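You operate a simulated robot arm through the tools that you are given. There is no shell and no other tool. Be economical: measure what you need, move in short steps, check, and stop when the job is done.

You run a simulated robot arm. Do the job below in one go: nothing can be reset, and whatever is moved stays where it is left.

Task
Take the yellow core and put it on top of the blue sample bobbin.

It is judged by the outcome, as a careful person would: the job done as asked, and still so three seconds after it is handed in. It fails if anything else is knocked over, pushed out of place, dropped, spilled or broken.

Robot
A 6-joint arm with a two-finger parallel gripper, fixed in place. Base frame: the origin is at the foot of the arm, x ahead of it, y to its left, z up; the work surface is at about z = 800. Units: mm, degrees, N and s.
With the tool pointing down near the work surface it reaches from about 240 to 640 mm from the base axis. Its first joint turns from -66.0 to 66.0 degrees. Payload 2.7 kg.
The tool frame sits at the grasp point between the pads (the TCP): z along the fingers, y along the line on which they close. The tips reach 23 mm beyond it. The gripper opens to 94 mm. The fingers are 38 mm wide and 10 mm thick; the gripper's body (54 by 96 mm) begins 39 mm behind the TCP.
Orientation is that of the tool frame in the base frame, as a unit quaternion [w, x, y, z]. With the fingers straight down and closing along the base's y, the tool's x points along the base's -x, its y along +y and its z along -z.

Tools
- The arm moves only by the tool servo_tool. Its argument "deltas" is a list of rows, each a list of 4 numbers: the shift along the base's x, y, z in units of 40 mm (1.0 is 40 mm), then the turn about the base's z in units of 8 degrees (1.0 is 8 degrees). In form: [[tx, ty, tz, spin], ...]. A call has 1 to 12 rows; each row shifts and turns the commanded pose from where the row before left it. "claw" is the gripper command, from -1 (fully open) to 1 (shut), values between in proportion, set as the call begins (left out, the last holds). A call with a number of a shift or a turn outside -1 to 1 is refused whole. A row lasts 0.2 s, in which the tool goes at most 50 mm and 8.6 degrees; a call with a longer step from one row to the next is refused whole, and so is a gripper value outside its range. A pose out of reach is approached as far as the arm can. The call stops where the force on the tool passes 40 N (or 10 N more than at its start, if that is more) or the arm is blocked; 0.2 s more then pass. The fingers move at their own pace (about 45 mm/s each) and stop on an object; they squeeze with about 34 N. The grip force told is the motor's: it shows also when the fingers shut on nothing. Time passes only in rows, and 0.2 s behind the last, so rows that do not move let the fingers close. The reply holds the time, the measured pose of the TCP, the force on the tool along the base axes, the opening and the grip force, in the units named above and with some noise, and new pictures: "pictures" is both (left out), scene, wrist or none.
- Cameras (640 x 400 px; columns grow to the right, rows downward): "scene" is fixed at [69.4, -426.9, 1422.1]; the picture's right is [0.76, -0.65, 0.00], its down [-0.34, -0.40, -0.85] and it looks along [0.55, 0.65, -0.52] (base axes); focal length 348 px, centre (320, 200). "wrist" rides on the gripper at [87, 16, -74] in the tool frame; the picture's right is [-0.18, 0.98, 0.00], its down [-0.58, -0.11, -0.81] and it looks along [-0.79, -0.15, 0.59] (tool axes); focal length 243 px, centre (320, 200). There is no depth. A picture from a camera that has moved, and an enlarged one, comes with that camera's place and axes in the base frame and with its lens. The place of the scene camera against the robot may be out by one fixed shift of up to 18 mm in any direction.
- zoom(camera, box): a new picture of the part [left, top, right, bottom] of that camera's present view, enlarged. The clock stands still meanwhile.
- sign_off(): hands the job in; it is judged then, once.

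Work in short steps. Places have to be worked out from the pictures, the camera data and where the tool is seen: move nearer, look again, correct. Check each grasp and each placing, and mend what went wrong. You have 90 turns and 170 pictures in all, those below and enlarged ones among them. Open the gripper and draw the arm clear of the work before you hand the job in, unless the task says otherwise; then end with one line.

The tools are called after ">>>" as name(argument=value, ...) on one line, values as JSON. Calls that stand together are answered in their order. servo_tool: Moves the arm, as the interface text tells. Its arguments: {"type":"object","properties":{"deltas":{"type":"array","items":{"type":"array","items":{"type":"number"}}},"claw":{"type":"number"},"pictures":{"type":"string","enum":["both","scene","wrist","none"]}},"required":["deltas"]} The other tools are called the same way: zoom (camera, box) takes an enlarged picture of a part of a camera's view; sign_off () hands the job in.

At the start:

```text
t: 0.0
ee_pos: [396.2, 147.9, 1147.8]
tcp_rot: [0.0, 0.0, 1.0, 0.001]
ft_force: [0.8, -0.4, 0.1]
opening: 93.8
gripper_force: 0.0
```

scene: 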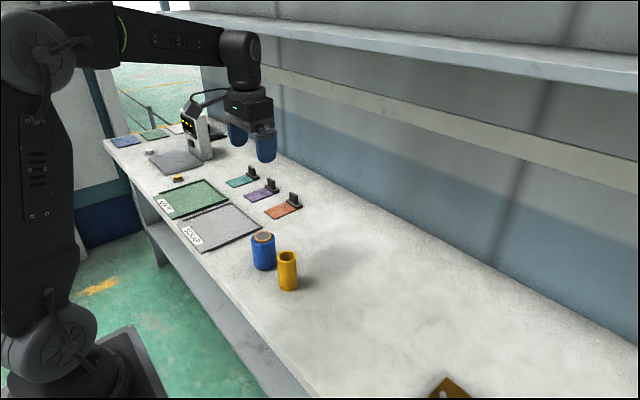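
wrist: 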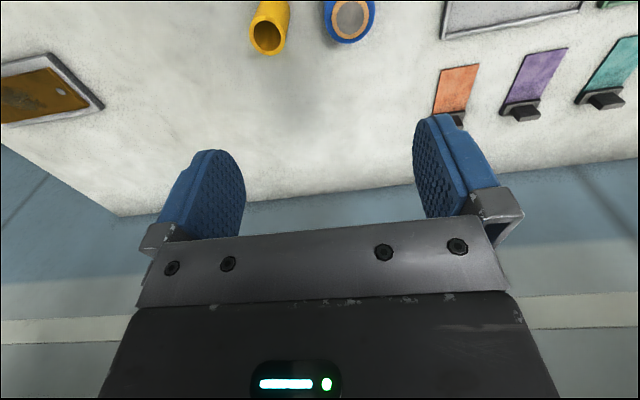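

The yellow core looks to be near (410, 84) and the blue bobbin near (410, 180), both about 90 mm tall. I'll enlarge both views to refine this.

>>> zoom(camera="scene", box=[224, 215, 336, 305])

>>> zoom(camera="wrist", box=[220, 0, 400, 112])

```text
4.44 times, centred on (280, 260) of scene
camera zoom: at [69.4, -426.9, 1422.1], right [0.76, -0.65, 0.0], down [-0.34, -0.4, -0.85], along [0.55, 0.65, -0.52], focal length 1547 px, centre (498, -67)
```

zoom: 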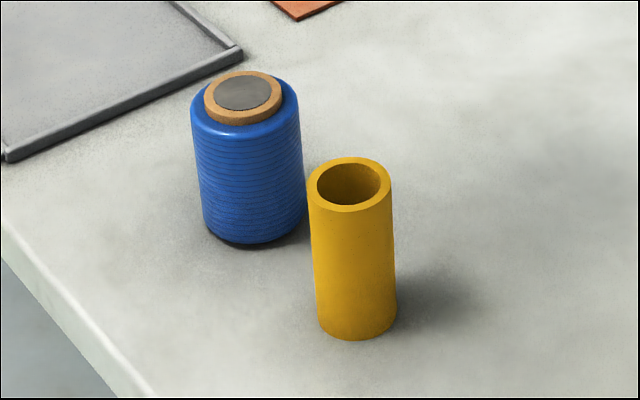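

```text
3.56 times, centred on (310, 56) of wrist
camera zoom: at [309.5, 165.9, 1221.9], right [0.18, 0.98, 0.0], down [0.58, -0.11, 0.81], along [0.79, -0.15, -0.59], focal length 863 px, centre (356, 712)
```

zoom: 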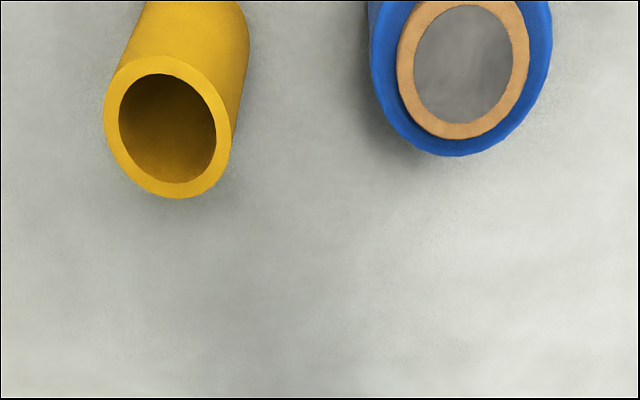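

Core is about 43 mm wide with its top near z 892, at about (413, 82). The bobbin has a raised tan hub on top at about (415, 181), z 889. I'll move above the core and look again.

>>> servo_tool(deltas=[[0.1, -0.4, -0.8, 0], [0.1, -0.4, -0.8, 0], [0.1, -0.4, -0.8, 0], [0.12, -0.45, -0.8, 0], [0, 0, 0, 0]], claw=-1)

```text
t: 1.2
ee_pos: [411.7, 81.8, 1019.3]
tcp_rot: [0.0, -0.001, 1.0, 0.001]
ft_force: [0.1, -0.4, 0.0]
opening: 93.9
gripper_force: 0.1
camera wrist: at [326.3, 99.6, 1093.6], right [0.18, 0.98, 0.0], down [0.58, -0.11, 0.81], along [0.79, -0.15, -0.59], focal length 243 px, centre (320, 200)
```

scene: 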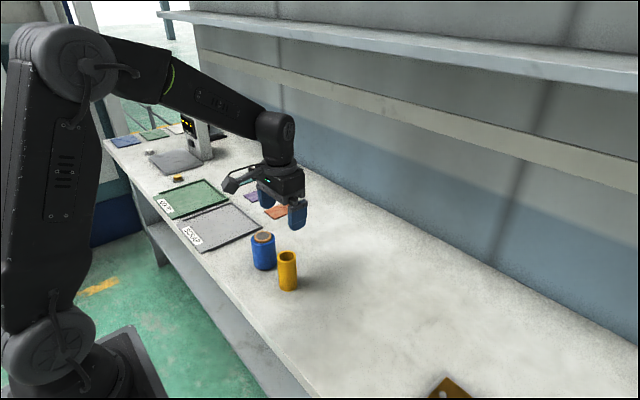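
wrist: 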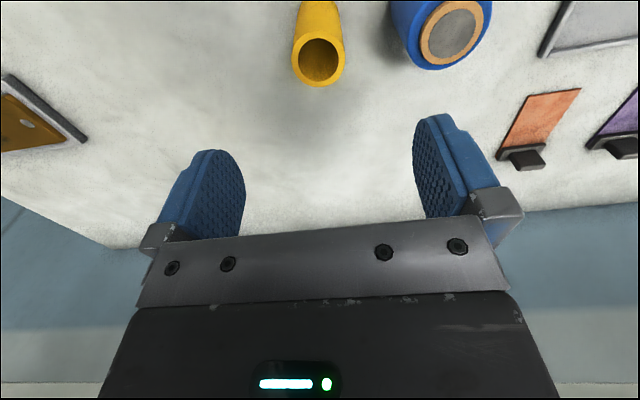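

Both views agree: core at (413, 82), bobbin at (413, 180). I'll narrow the fingers so they clear the bobbin and go down partway first.

>>> servo_tool(deltas=[[0.03, 0, -0.5, 0], [0, 0, -0.8, 0], [0, 0, -0.8, 0], [0, 0, 0, 0]], claw=-0.5)

```text
t: 2.2
ee_pos: [414.1, 82.5, 934.1]
tcp_rot: [0.0, -0.001, 1.0, 0.001]
ft_force: [0.0, -0.6, 0.1]
opening: 70.6
gripper_force: 0.1
camera wrist: at [327.5, 99.7, 1008.9], right [0.18, 0.98, 0.0], down [0.58, -0.11, 0.81], along [0.79, -0.15, -0.59], focal length 243 px, centre (320, 200)
```

scene: 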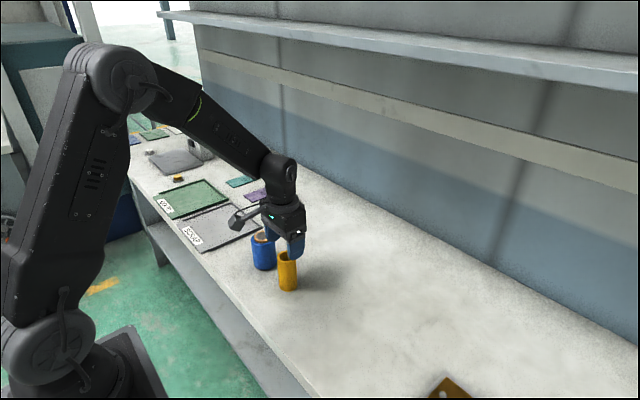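
wrist: 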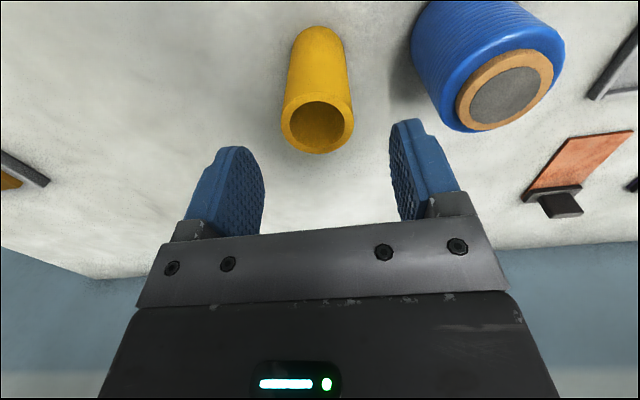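

Still aligned with the core, so I'll descend to a grasp height of z≈872.

>>> servo_tool(deltas=[[0, -0.01, -0.55, 0], [0, 0, -0.5, 0], [0, 0, -0.5, 0], [0, 0, 0, 0]])

```text
t: 3.2
ee_pos: [413.2, 81.3, 873.4]
tcp_rot: [0.0, -0.001, 1.0, 0.002]
ft_force: [-0.4, -0.4, -0.1]
opening: 70.4
gripper_force: 0.0
camera wrist: at [326.8, 99.5, 947.6], right [0.18, 0.98, 0.0], down [0.58, -0.11, 0.81], along [0.79, -0.15, -0.59], focal length 243 px, centre (320, 200)
```

scene: 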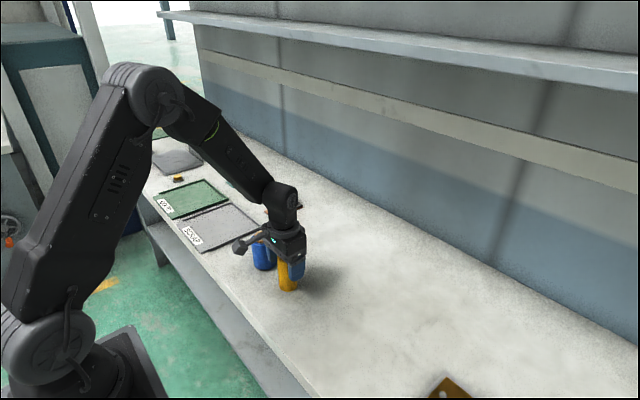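
wrist: 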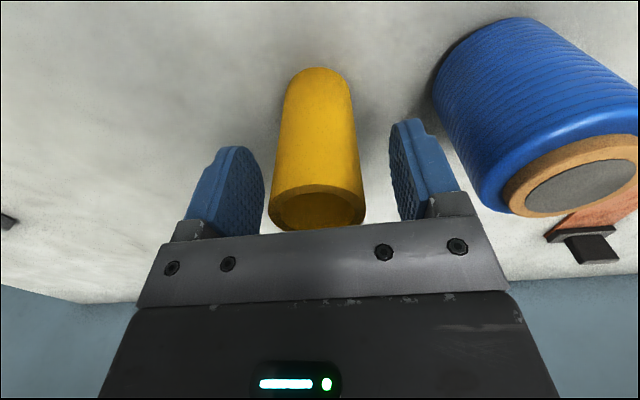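

The core sits between the pads. Closing on it.

>>> servo_tool(deltas=[[0, 0, 0, 0], [0, 0, 0, 0], [0, 0, 0, 0], [0, 0, 0, 0]], claw=1, pictures="wrist")

```text
t: 4.2
ee_pos: [414.9, 80.8, 872.9]
tcp_rot: [0.0, -0.002, 1.0, 0.001]
ft_force: [0.1, 1.0, 0.7]
opening: 41.4
gripper_force: 34.1
camera wrist: at [326.9, 99.5, 947.9], right [0.18, 0.98, 0.0], down [0.58, -0.11, 0.81], along [0.79, -0.15, -0.59], focal length 243 px, centre (320, 200)
```

wrist: 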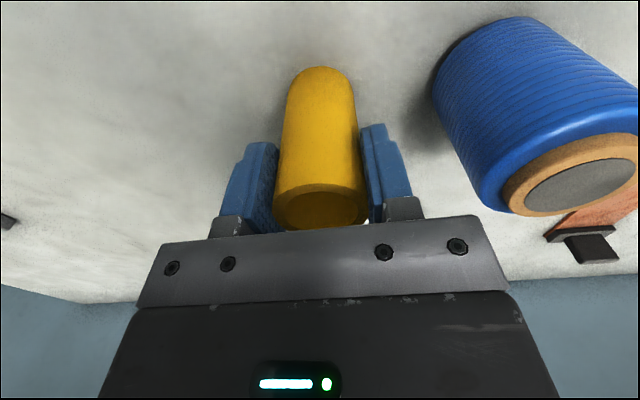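

Gripped at 41.4 mm with 34 N. Lifting straight up by 116 mm.

>>> servo_tool(deltas=[[0, 0, -0.0, 0], [0, 0, 0.4, 0], [0, 0, 0.8, 0], [0, 0, 0.8, 0], [0, 0, 0.9, 0], [0, 0, 0, 0]])

```text
t: 5.6
ee_pos: [413.0, 80.8, 990.1]
tcp_rot: [0.0, -0.001, 1.0, 0.001]
ft_force: [-0.1, -0.8, -0.7]
opening: 41.4
gripper_force: 34.3
camera wrist: at [326.6, 99.0, 1064.9], right [0.18, 0.98, 0.0], down [0.58, -0.11, 0.81], along [0.79, -0.15, -0.59], focal length 243 px, centre (320, 200)
```

scene: 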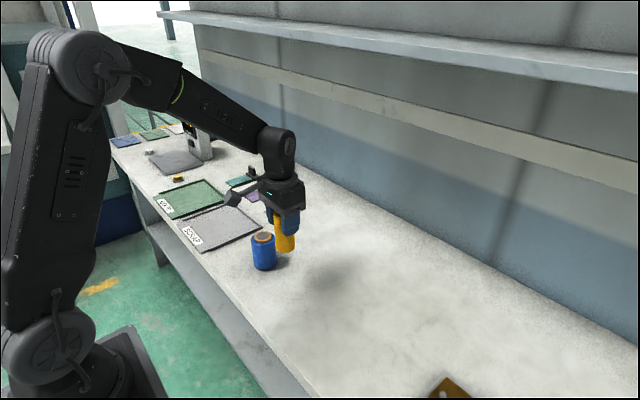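
wrist: 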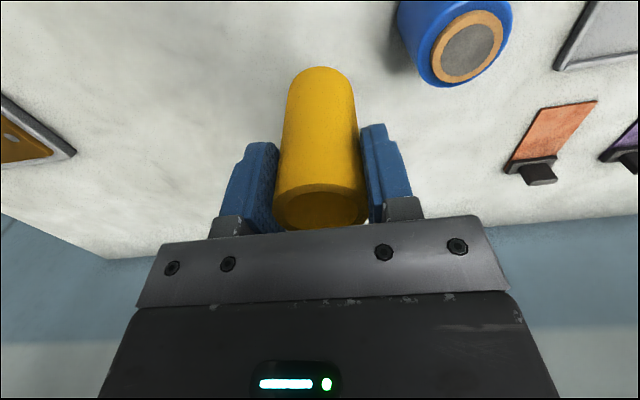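

The core is held upright with its bottom near z 917, above the hub at 889. I'll shift +100 mm in y to sit over the bobbin.

>>> servo_tool(deltas=[[0, 0.4, 0, 0], [0, 0.7, 0, 0], [0, 0.7, 0, 0], [0, 0.5, 0, 0], [0, 0.2, 0, 0], [0, 0, 0, 0]])

>>> zoom(camera="scene", box=[208, 170, 336, 280])

```text
t: 7.0
ee_pos: [415.7, 182.6, 988.9]
tcp_rot: [0.0, -0.001, 1.0, 0.001]
ft_force: [0.2, 0.4, -1.1]
opening: 41.5
gripper_force: 33.6
camera wrist: at [328.0, 199.2, 1063.9], right [0.18, 0.98, 0.0], down [0.58, -0.11, 0.81], along [0.79, -0.15, -0.59], focal length 243 px, centre (320, 200)
```

scene: 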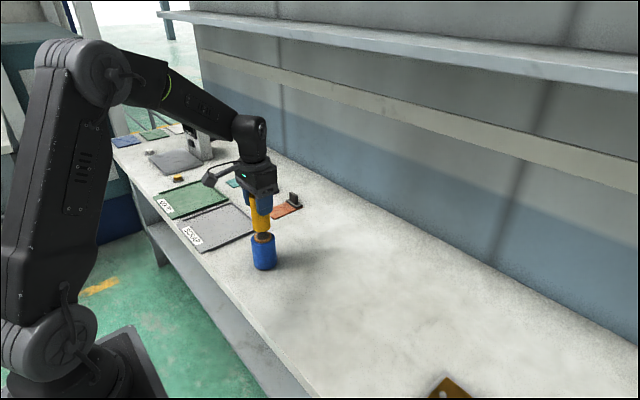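
wrist: 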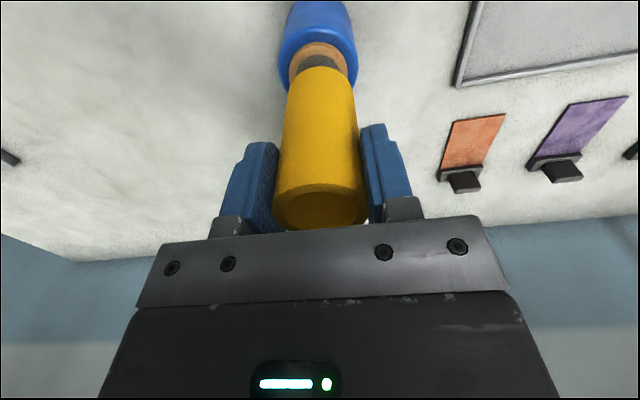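

```text
3.64 times, centred on (272, 225) of scene
camera zoom: at [69.4, -426.9, 1422.1], right [0.76, -0.65, 0.0], down [-0.34, -0.4, -0.85], along [0.55, 0.65, -0.52], focal length 1266 px, centre (494, 109)
```

zoom: 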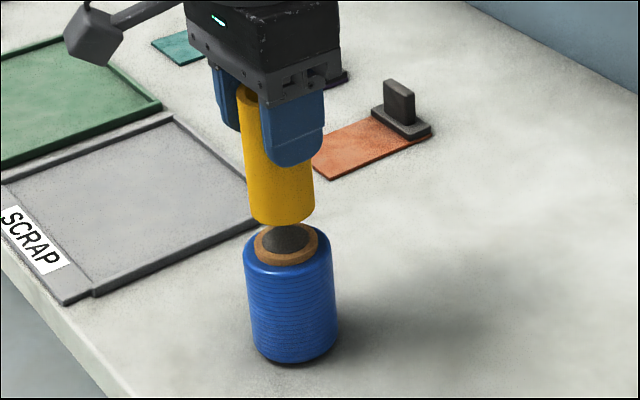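

Over the hub with roughly a 26 mm gap. Lowering 18 mm and checking centering.

>>> servo_tool(deltas=[[-0.03, 0, -0.2, 0], [0, 0, -0.25, 0], [0, 0, 0, 0]], pictures="none")

>>> zoom(camera="scene", box=[216, 190, 312, 280])

>>> zoom(camera="wrist", box=[240, 0, 400, 100])

```text
t: 7.8
ee_pos: [413.4, 181.1, 971.5]
tcp_rot: [0.0, -0.001, 1.0, 0.001]
ft_force: [-0.1, 0.0, -0.9]
opening: 41.3
gripper_force: 34.1
```

```text
4.44 times, centred on (264, 235) of scene
camera zoom: at [69.4, -426.9, 1422.1], right [0.76, -0.65, 0.0], down [-0.34, -0.4, -0.85], along [0.55, 0.65, -0.52], focal length 1547 px, centre (569, 44)
```

zoom: 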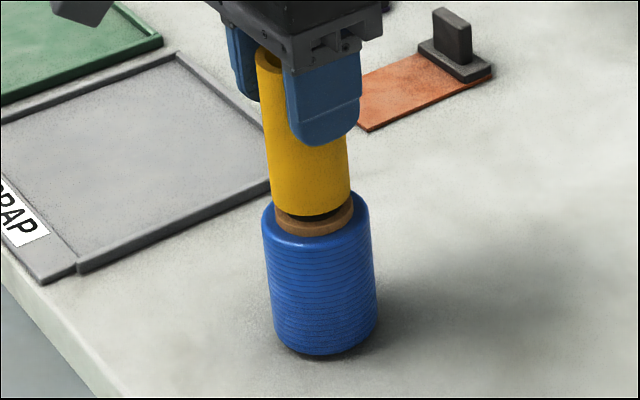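

```text
4.00 times, centred on (320, 50) of wrist
camera zoom: at [326.7, 198.9, 1045.5], right [0.18, 0.98, 0.0], down [0.58, -0.11, 0.81], along [0.79, -0.15, -0.59], focal length 970 px, centre (320, 800)
```

zoom: 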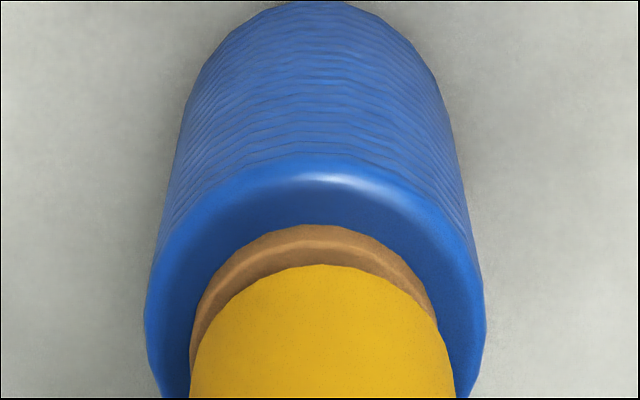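

Core is about 1.5 mm too far in +y by both views, with a gap of about 8 mm. I'll correct that and ease down.

>>> servo_tool(deltas=[[0, -0.035, 0, 0], [0, 0, -0.06, 0], [0, 0, -0.06, 0], [0, 0, 0, 0]], pictures="none")

>>> zoom(camera="scene", box=[236, 210, 300, 250])

>>> zoom(camera="wrist", box=[240, 0, 400, 100])

```text
t: 8.8
ee_pos: [413.7, 180.3, 966.2]
tcp_rot: [0.0, -0.001, 1.0, 0.0]
ft_force: [0.3, -0.2, -0.9]
opening: 41.6
gripper_force: 34.8
```

```text
10.00 times, centred on (268, 230) of scene
camera zoom: at [69.4, -426.9, 1422.1], right [0.76, -0.65, 0.0], down [-0.34, -0.4, -0.85], along [0.55, 0.65, -0.52], focal length 3482 px, centre (840, -100)
```

zoom: 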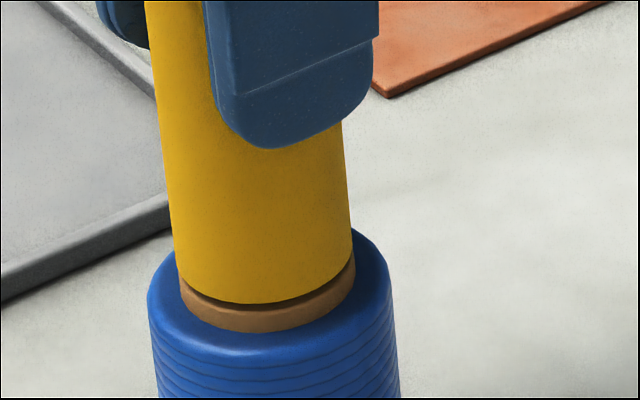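

```text
4.00 times, centred on (320, 50) of wrist
camera zoom: at [326.6, 197.8, 1040.9], right [0.18, 0.98, 0.0], down [0.58, -0.11, 0.81], along [0.79, -0.15, -0.59], focal length 970 px, centre (320, 800)
```

zoom: 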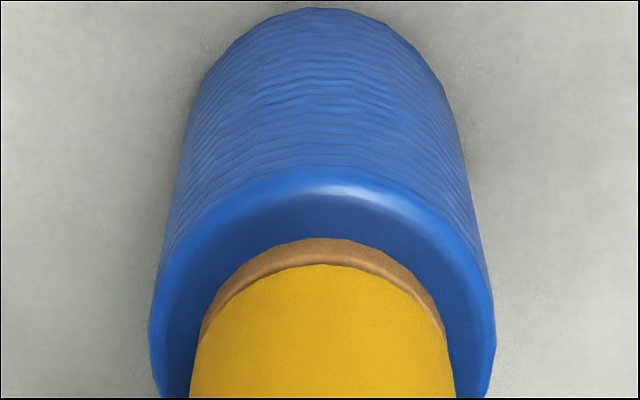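

Centering is good, with about a 3 mm gap left. Easing down in small steps while watching the force.

>>> servo_tool(deltas=[[0, 0, -0.03, 0], [0, 0, -0.03, 0], [0, 0, 0, 0]], pictures="none")

>>> zoom(camera="scene", box=[236, 210, 300, 250])

```text
t: 9.6
ee_pos: [412.2, 180.0, 964.3]
tcp_rot: [0.0, -0.001, 1.0, 0.0]
ft_force: [1.1, 0.6, -0.8]
opening: 41.5
gripper_force: 33.6
```

```text
10.00 times, centred on (268, 230) of scene
camera zoom: at [69.4, -426.9, 1422.1], right [0.76, -0.65, 0.0], down [-0.34, -0.4, -0.85], along [0.55, 0.65, -0.52], focal length 3482 px, centre (840, -100)
```

zoom: 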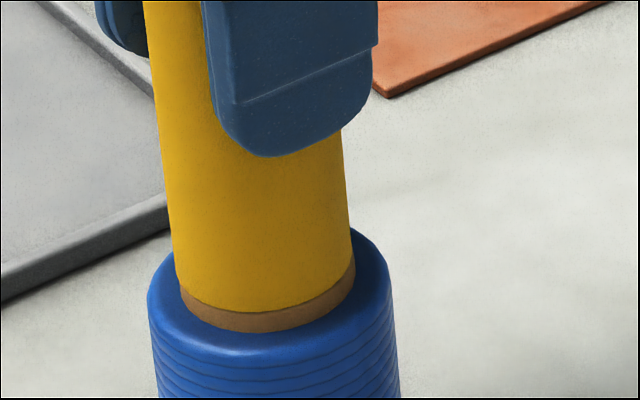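

Nearly in contact, with only about 1 mm to go. I'll keep easing down until the force rises.

>>> servo_tool(deltas=[[0, 0, -0.02, 0], [0, 0, -0.01, 0], [0, 0, 0, 0]], pictures="none")

>>> zoom(camera="scene", box=[236, 210, 300, 250])

```text
t: 10.4
ee_pos: [412.6, 179.5, 963.5]
tcp_rot: [0.001, -0.001, 1.0, 0.0]
ft_force: [-1.2, -0.1, 3.0]
opening: 41.5
gripper_force: 34.3
```

```text
10.00 times, centred on (268, 230) of scene
camera zoom: at [69.4, -426.9, 1422.1], right [0.76, -0.65, 0.0], down [-0.34, -0.4, -0.85], along [0.55, 0.65, -0.52], focal length 3482 px, centre (840, -100)
```

zoom: 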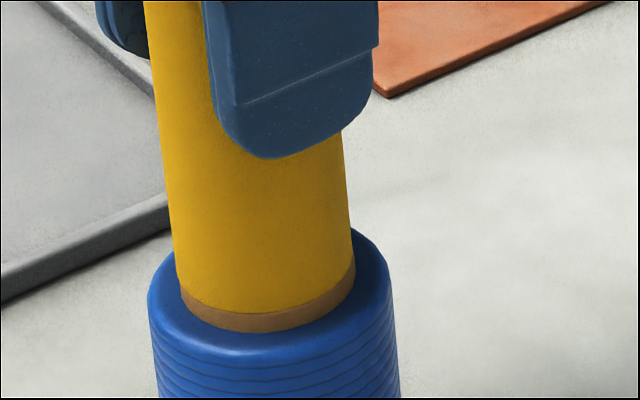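

The force has risen to +3 N, so the core is resting on the hub. Opening the fingers in place.

>>> servo_tool(deltas=[[0, 0, 0, 0], [0, 0, 0, 0], [0, 0, 0, 0], [0, 0, 0, 0]], claw=-0.5)

```text
t: 11.4
ee_pos: [412.3, 180.0, 963.9]
tcp_rot: [0.0, -0.001, 1.0, 0.001]
ft_force: [-0.1, 0.0, 0.0]
opening: 70.6
gripper_force: 0.0
camera wrist: at [326.4, 198.0, 1037.7], right [0.18, 0.98, 0.0], down [0.58, -0.11, 0.81], along [0.79, -0.15, -0.59], focal length 243 px, centre (320, 200)
```

scene: 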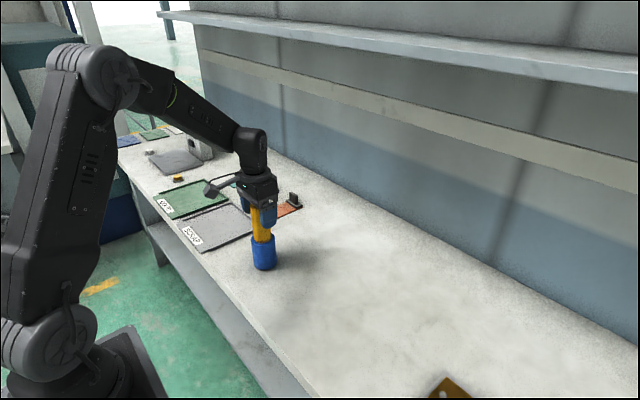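
wrist: 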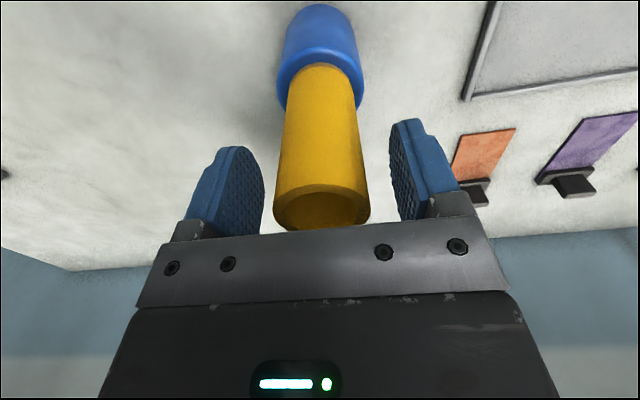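

The core stands freely between the open fingers. Withdrawing straight up.

>>> servo_tool(deltas=[[0, 0, 0.3, 0], [0, 0, 0.6, 0], [0, 0, 0.8, 0], [0, 0, 0.9, 0], [0, 0, 0.9, 0], [0, 0, 0, 0], [0, 0, 0, 0]])

>>> zoom(camera="scene", box=[200, 180, 328, 280])

```text
t: 13.0
ee_pos: [411.3, 180.5, 1103.3]
tcp_rot: [0.0, -0.001, 1.0, 0.0]
ft_force: [0.0, 0.6, -1.1]
opening: 70.6
gripper_force: 0.0
camera wrist: at [326.0, 198.0, 1177.9], right [0.18, 0.98, 0.0], down [0.58, -0.11, 0.81], along [0.79, -0.15, -0.59], focal length 243 px, centre (320, 200)
```

scene: 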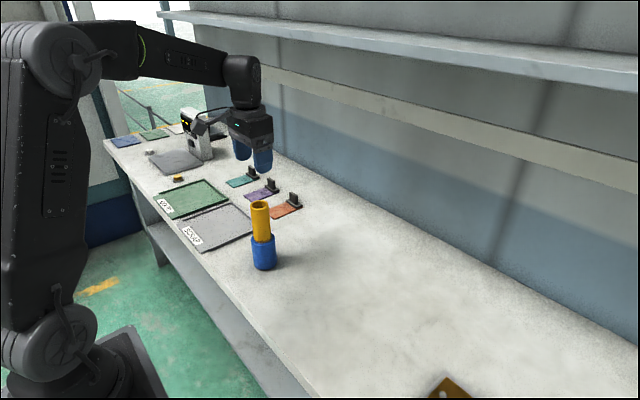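
wrist: 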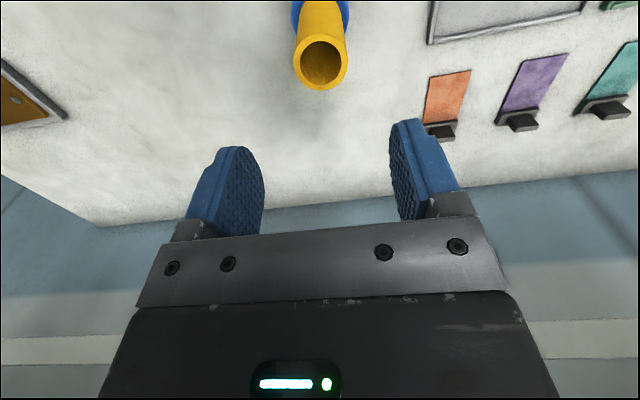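

```text
4.00 times, centred on (264, 230) of scene
camera zoom: at [69.4, -426.9, 1422.1], right [0.76, -0.65, 0.0], down [-0.34, -0.4, -0.85], along [0.55, 0.65, -0.52], focal length 1393 px, centre (544, 80)
```

zoom: 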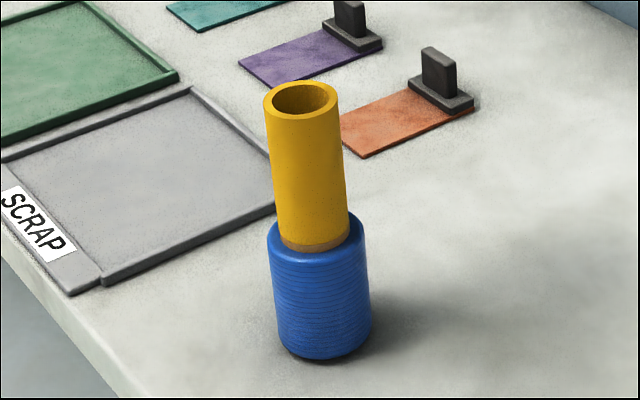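

The core stands centred and steady on the bobbin, the arm is clear and nothing else has moved. Handing in.

>>> sign_off()

```text
The job is handed in.
```

The yellow core is standing upright and centred on top of the blue sample bobbin, with the gripper open, the arm clear and nothing else disturbed.
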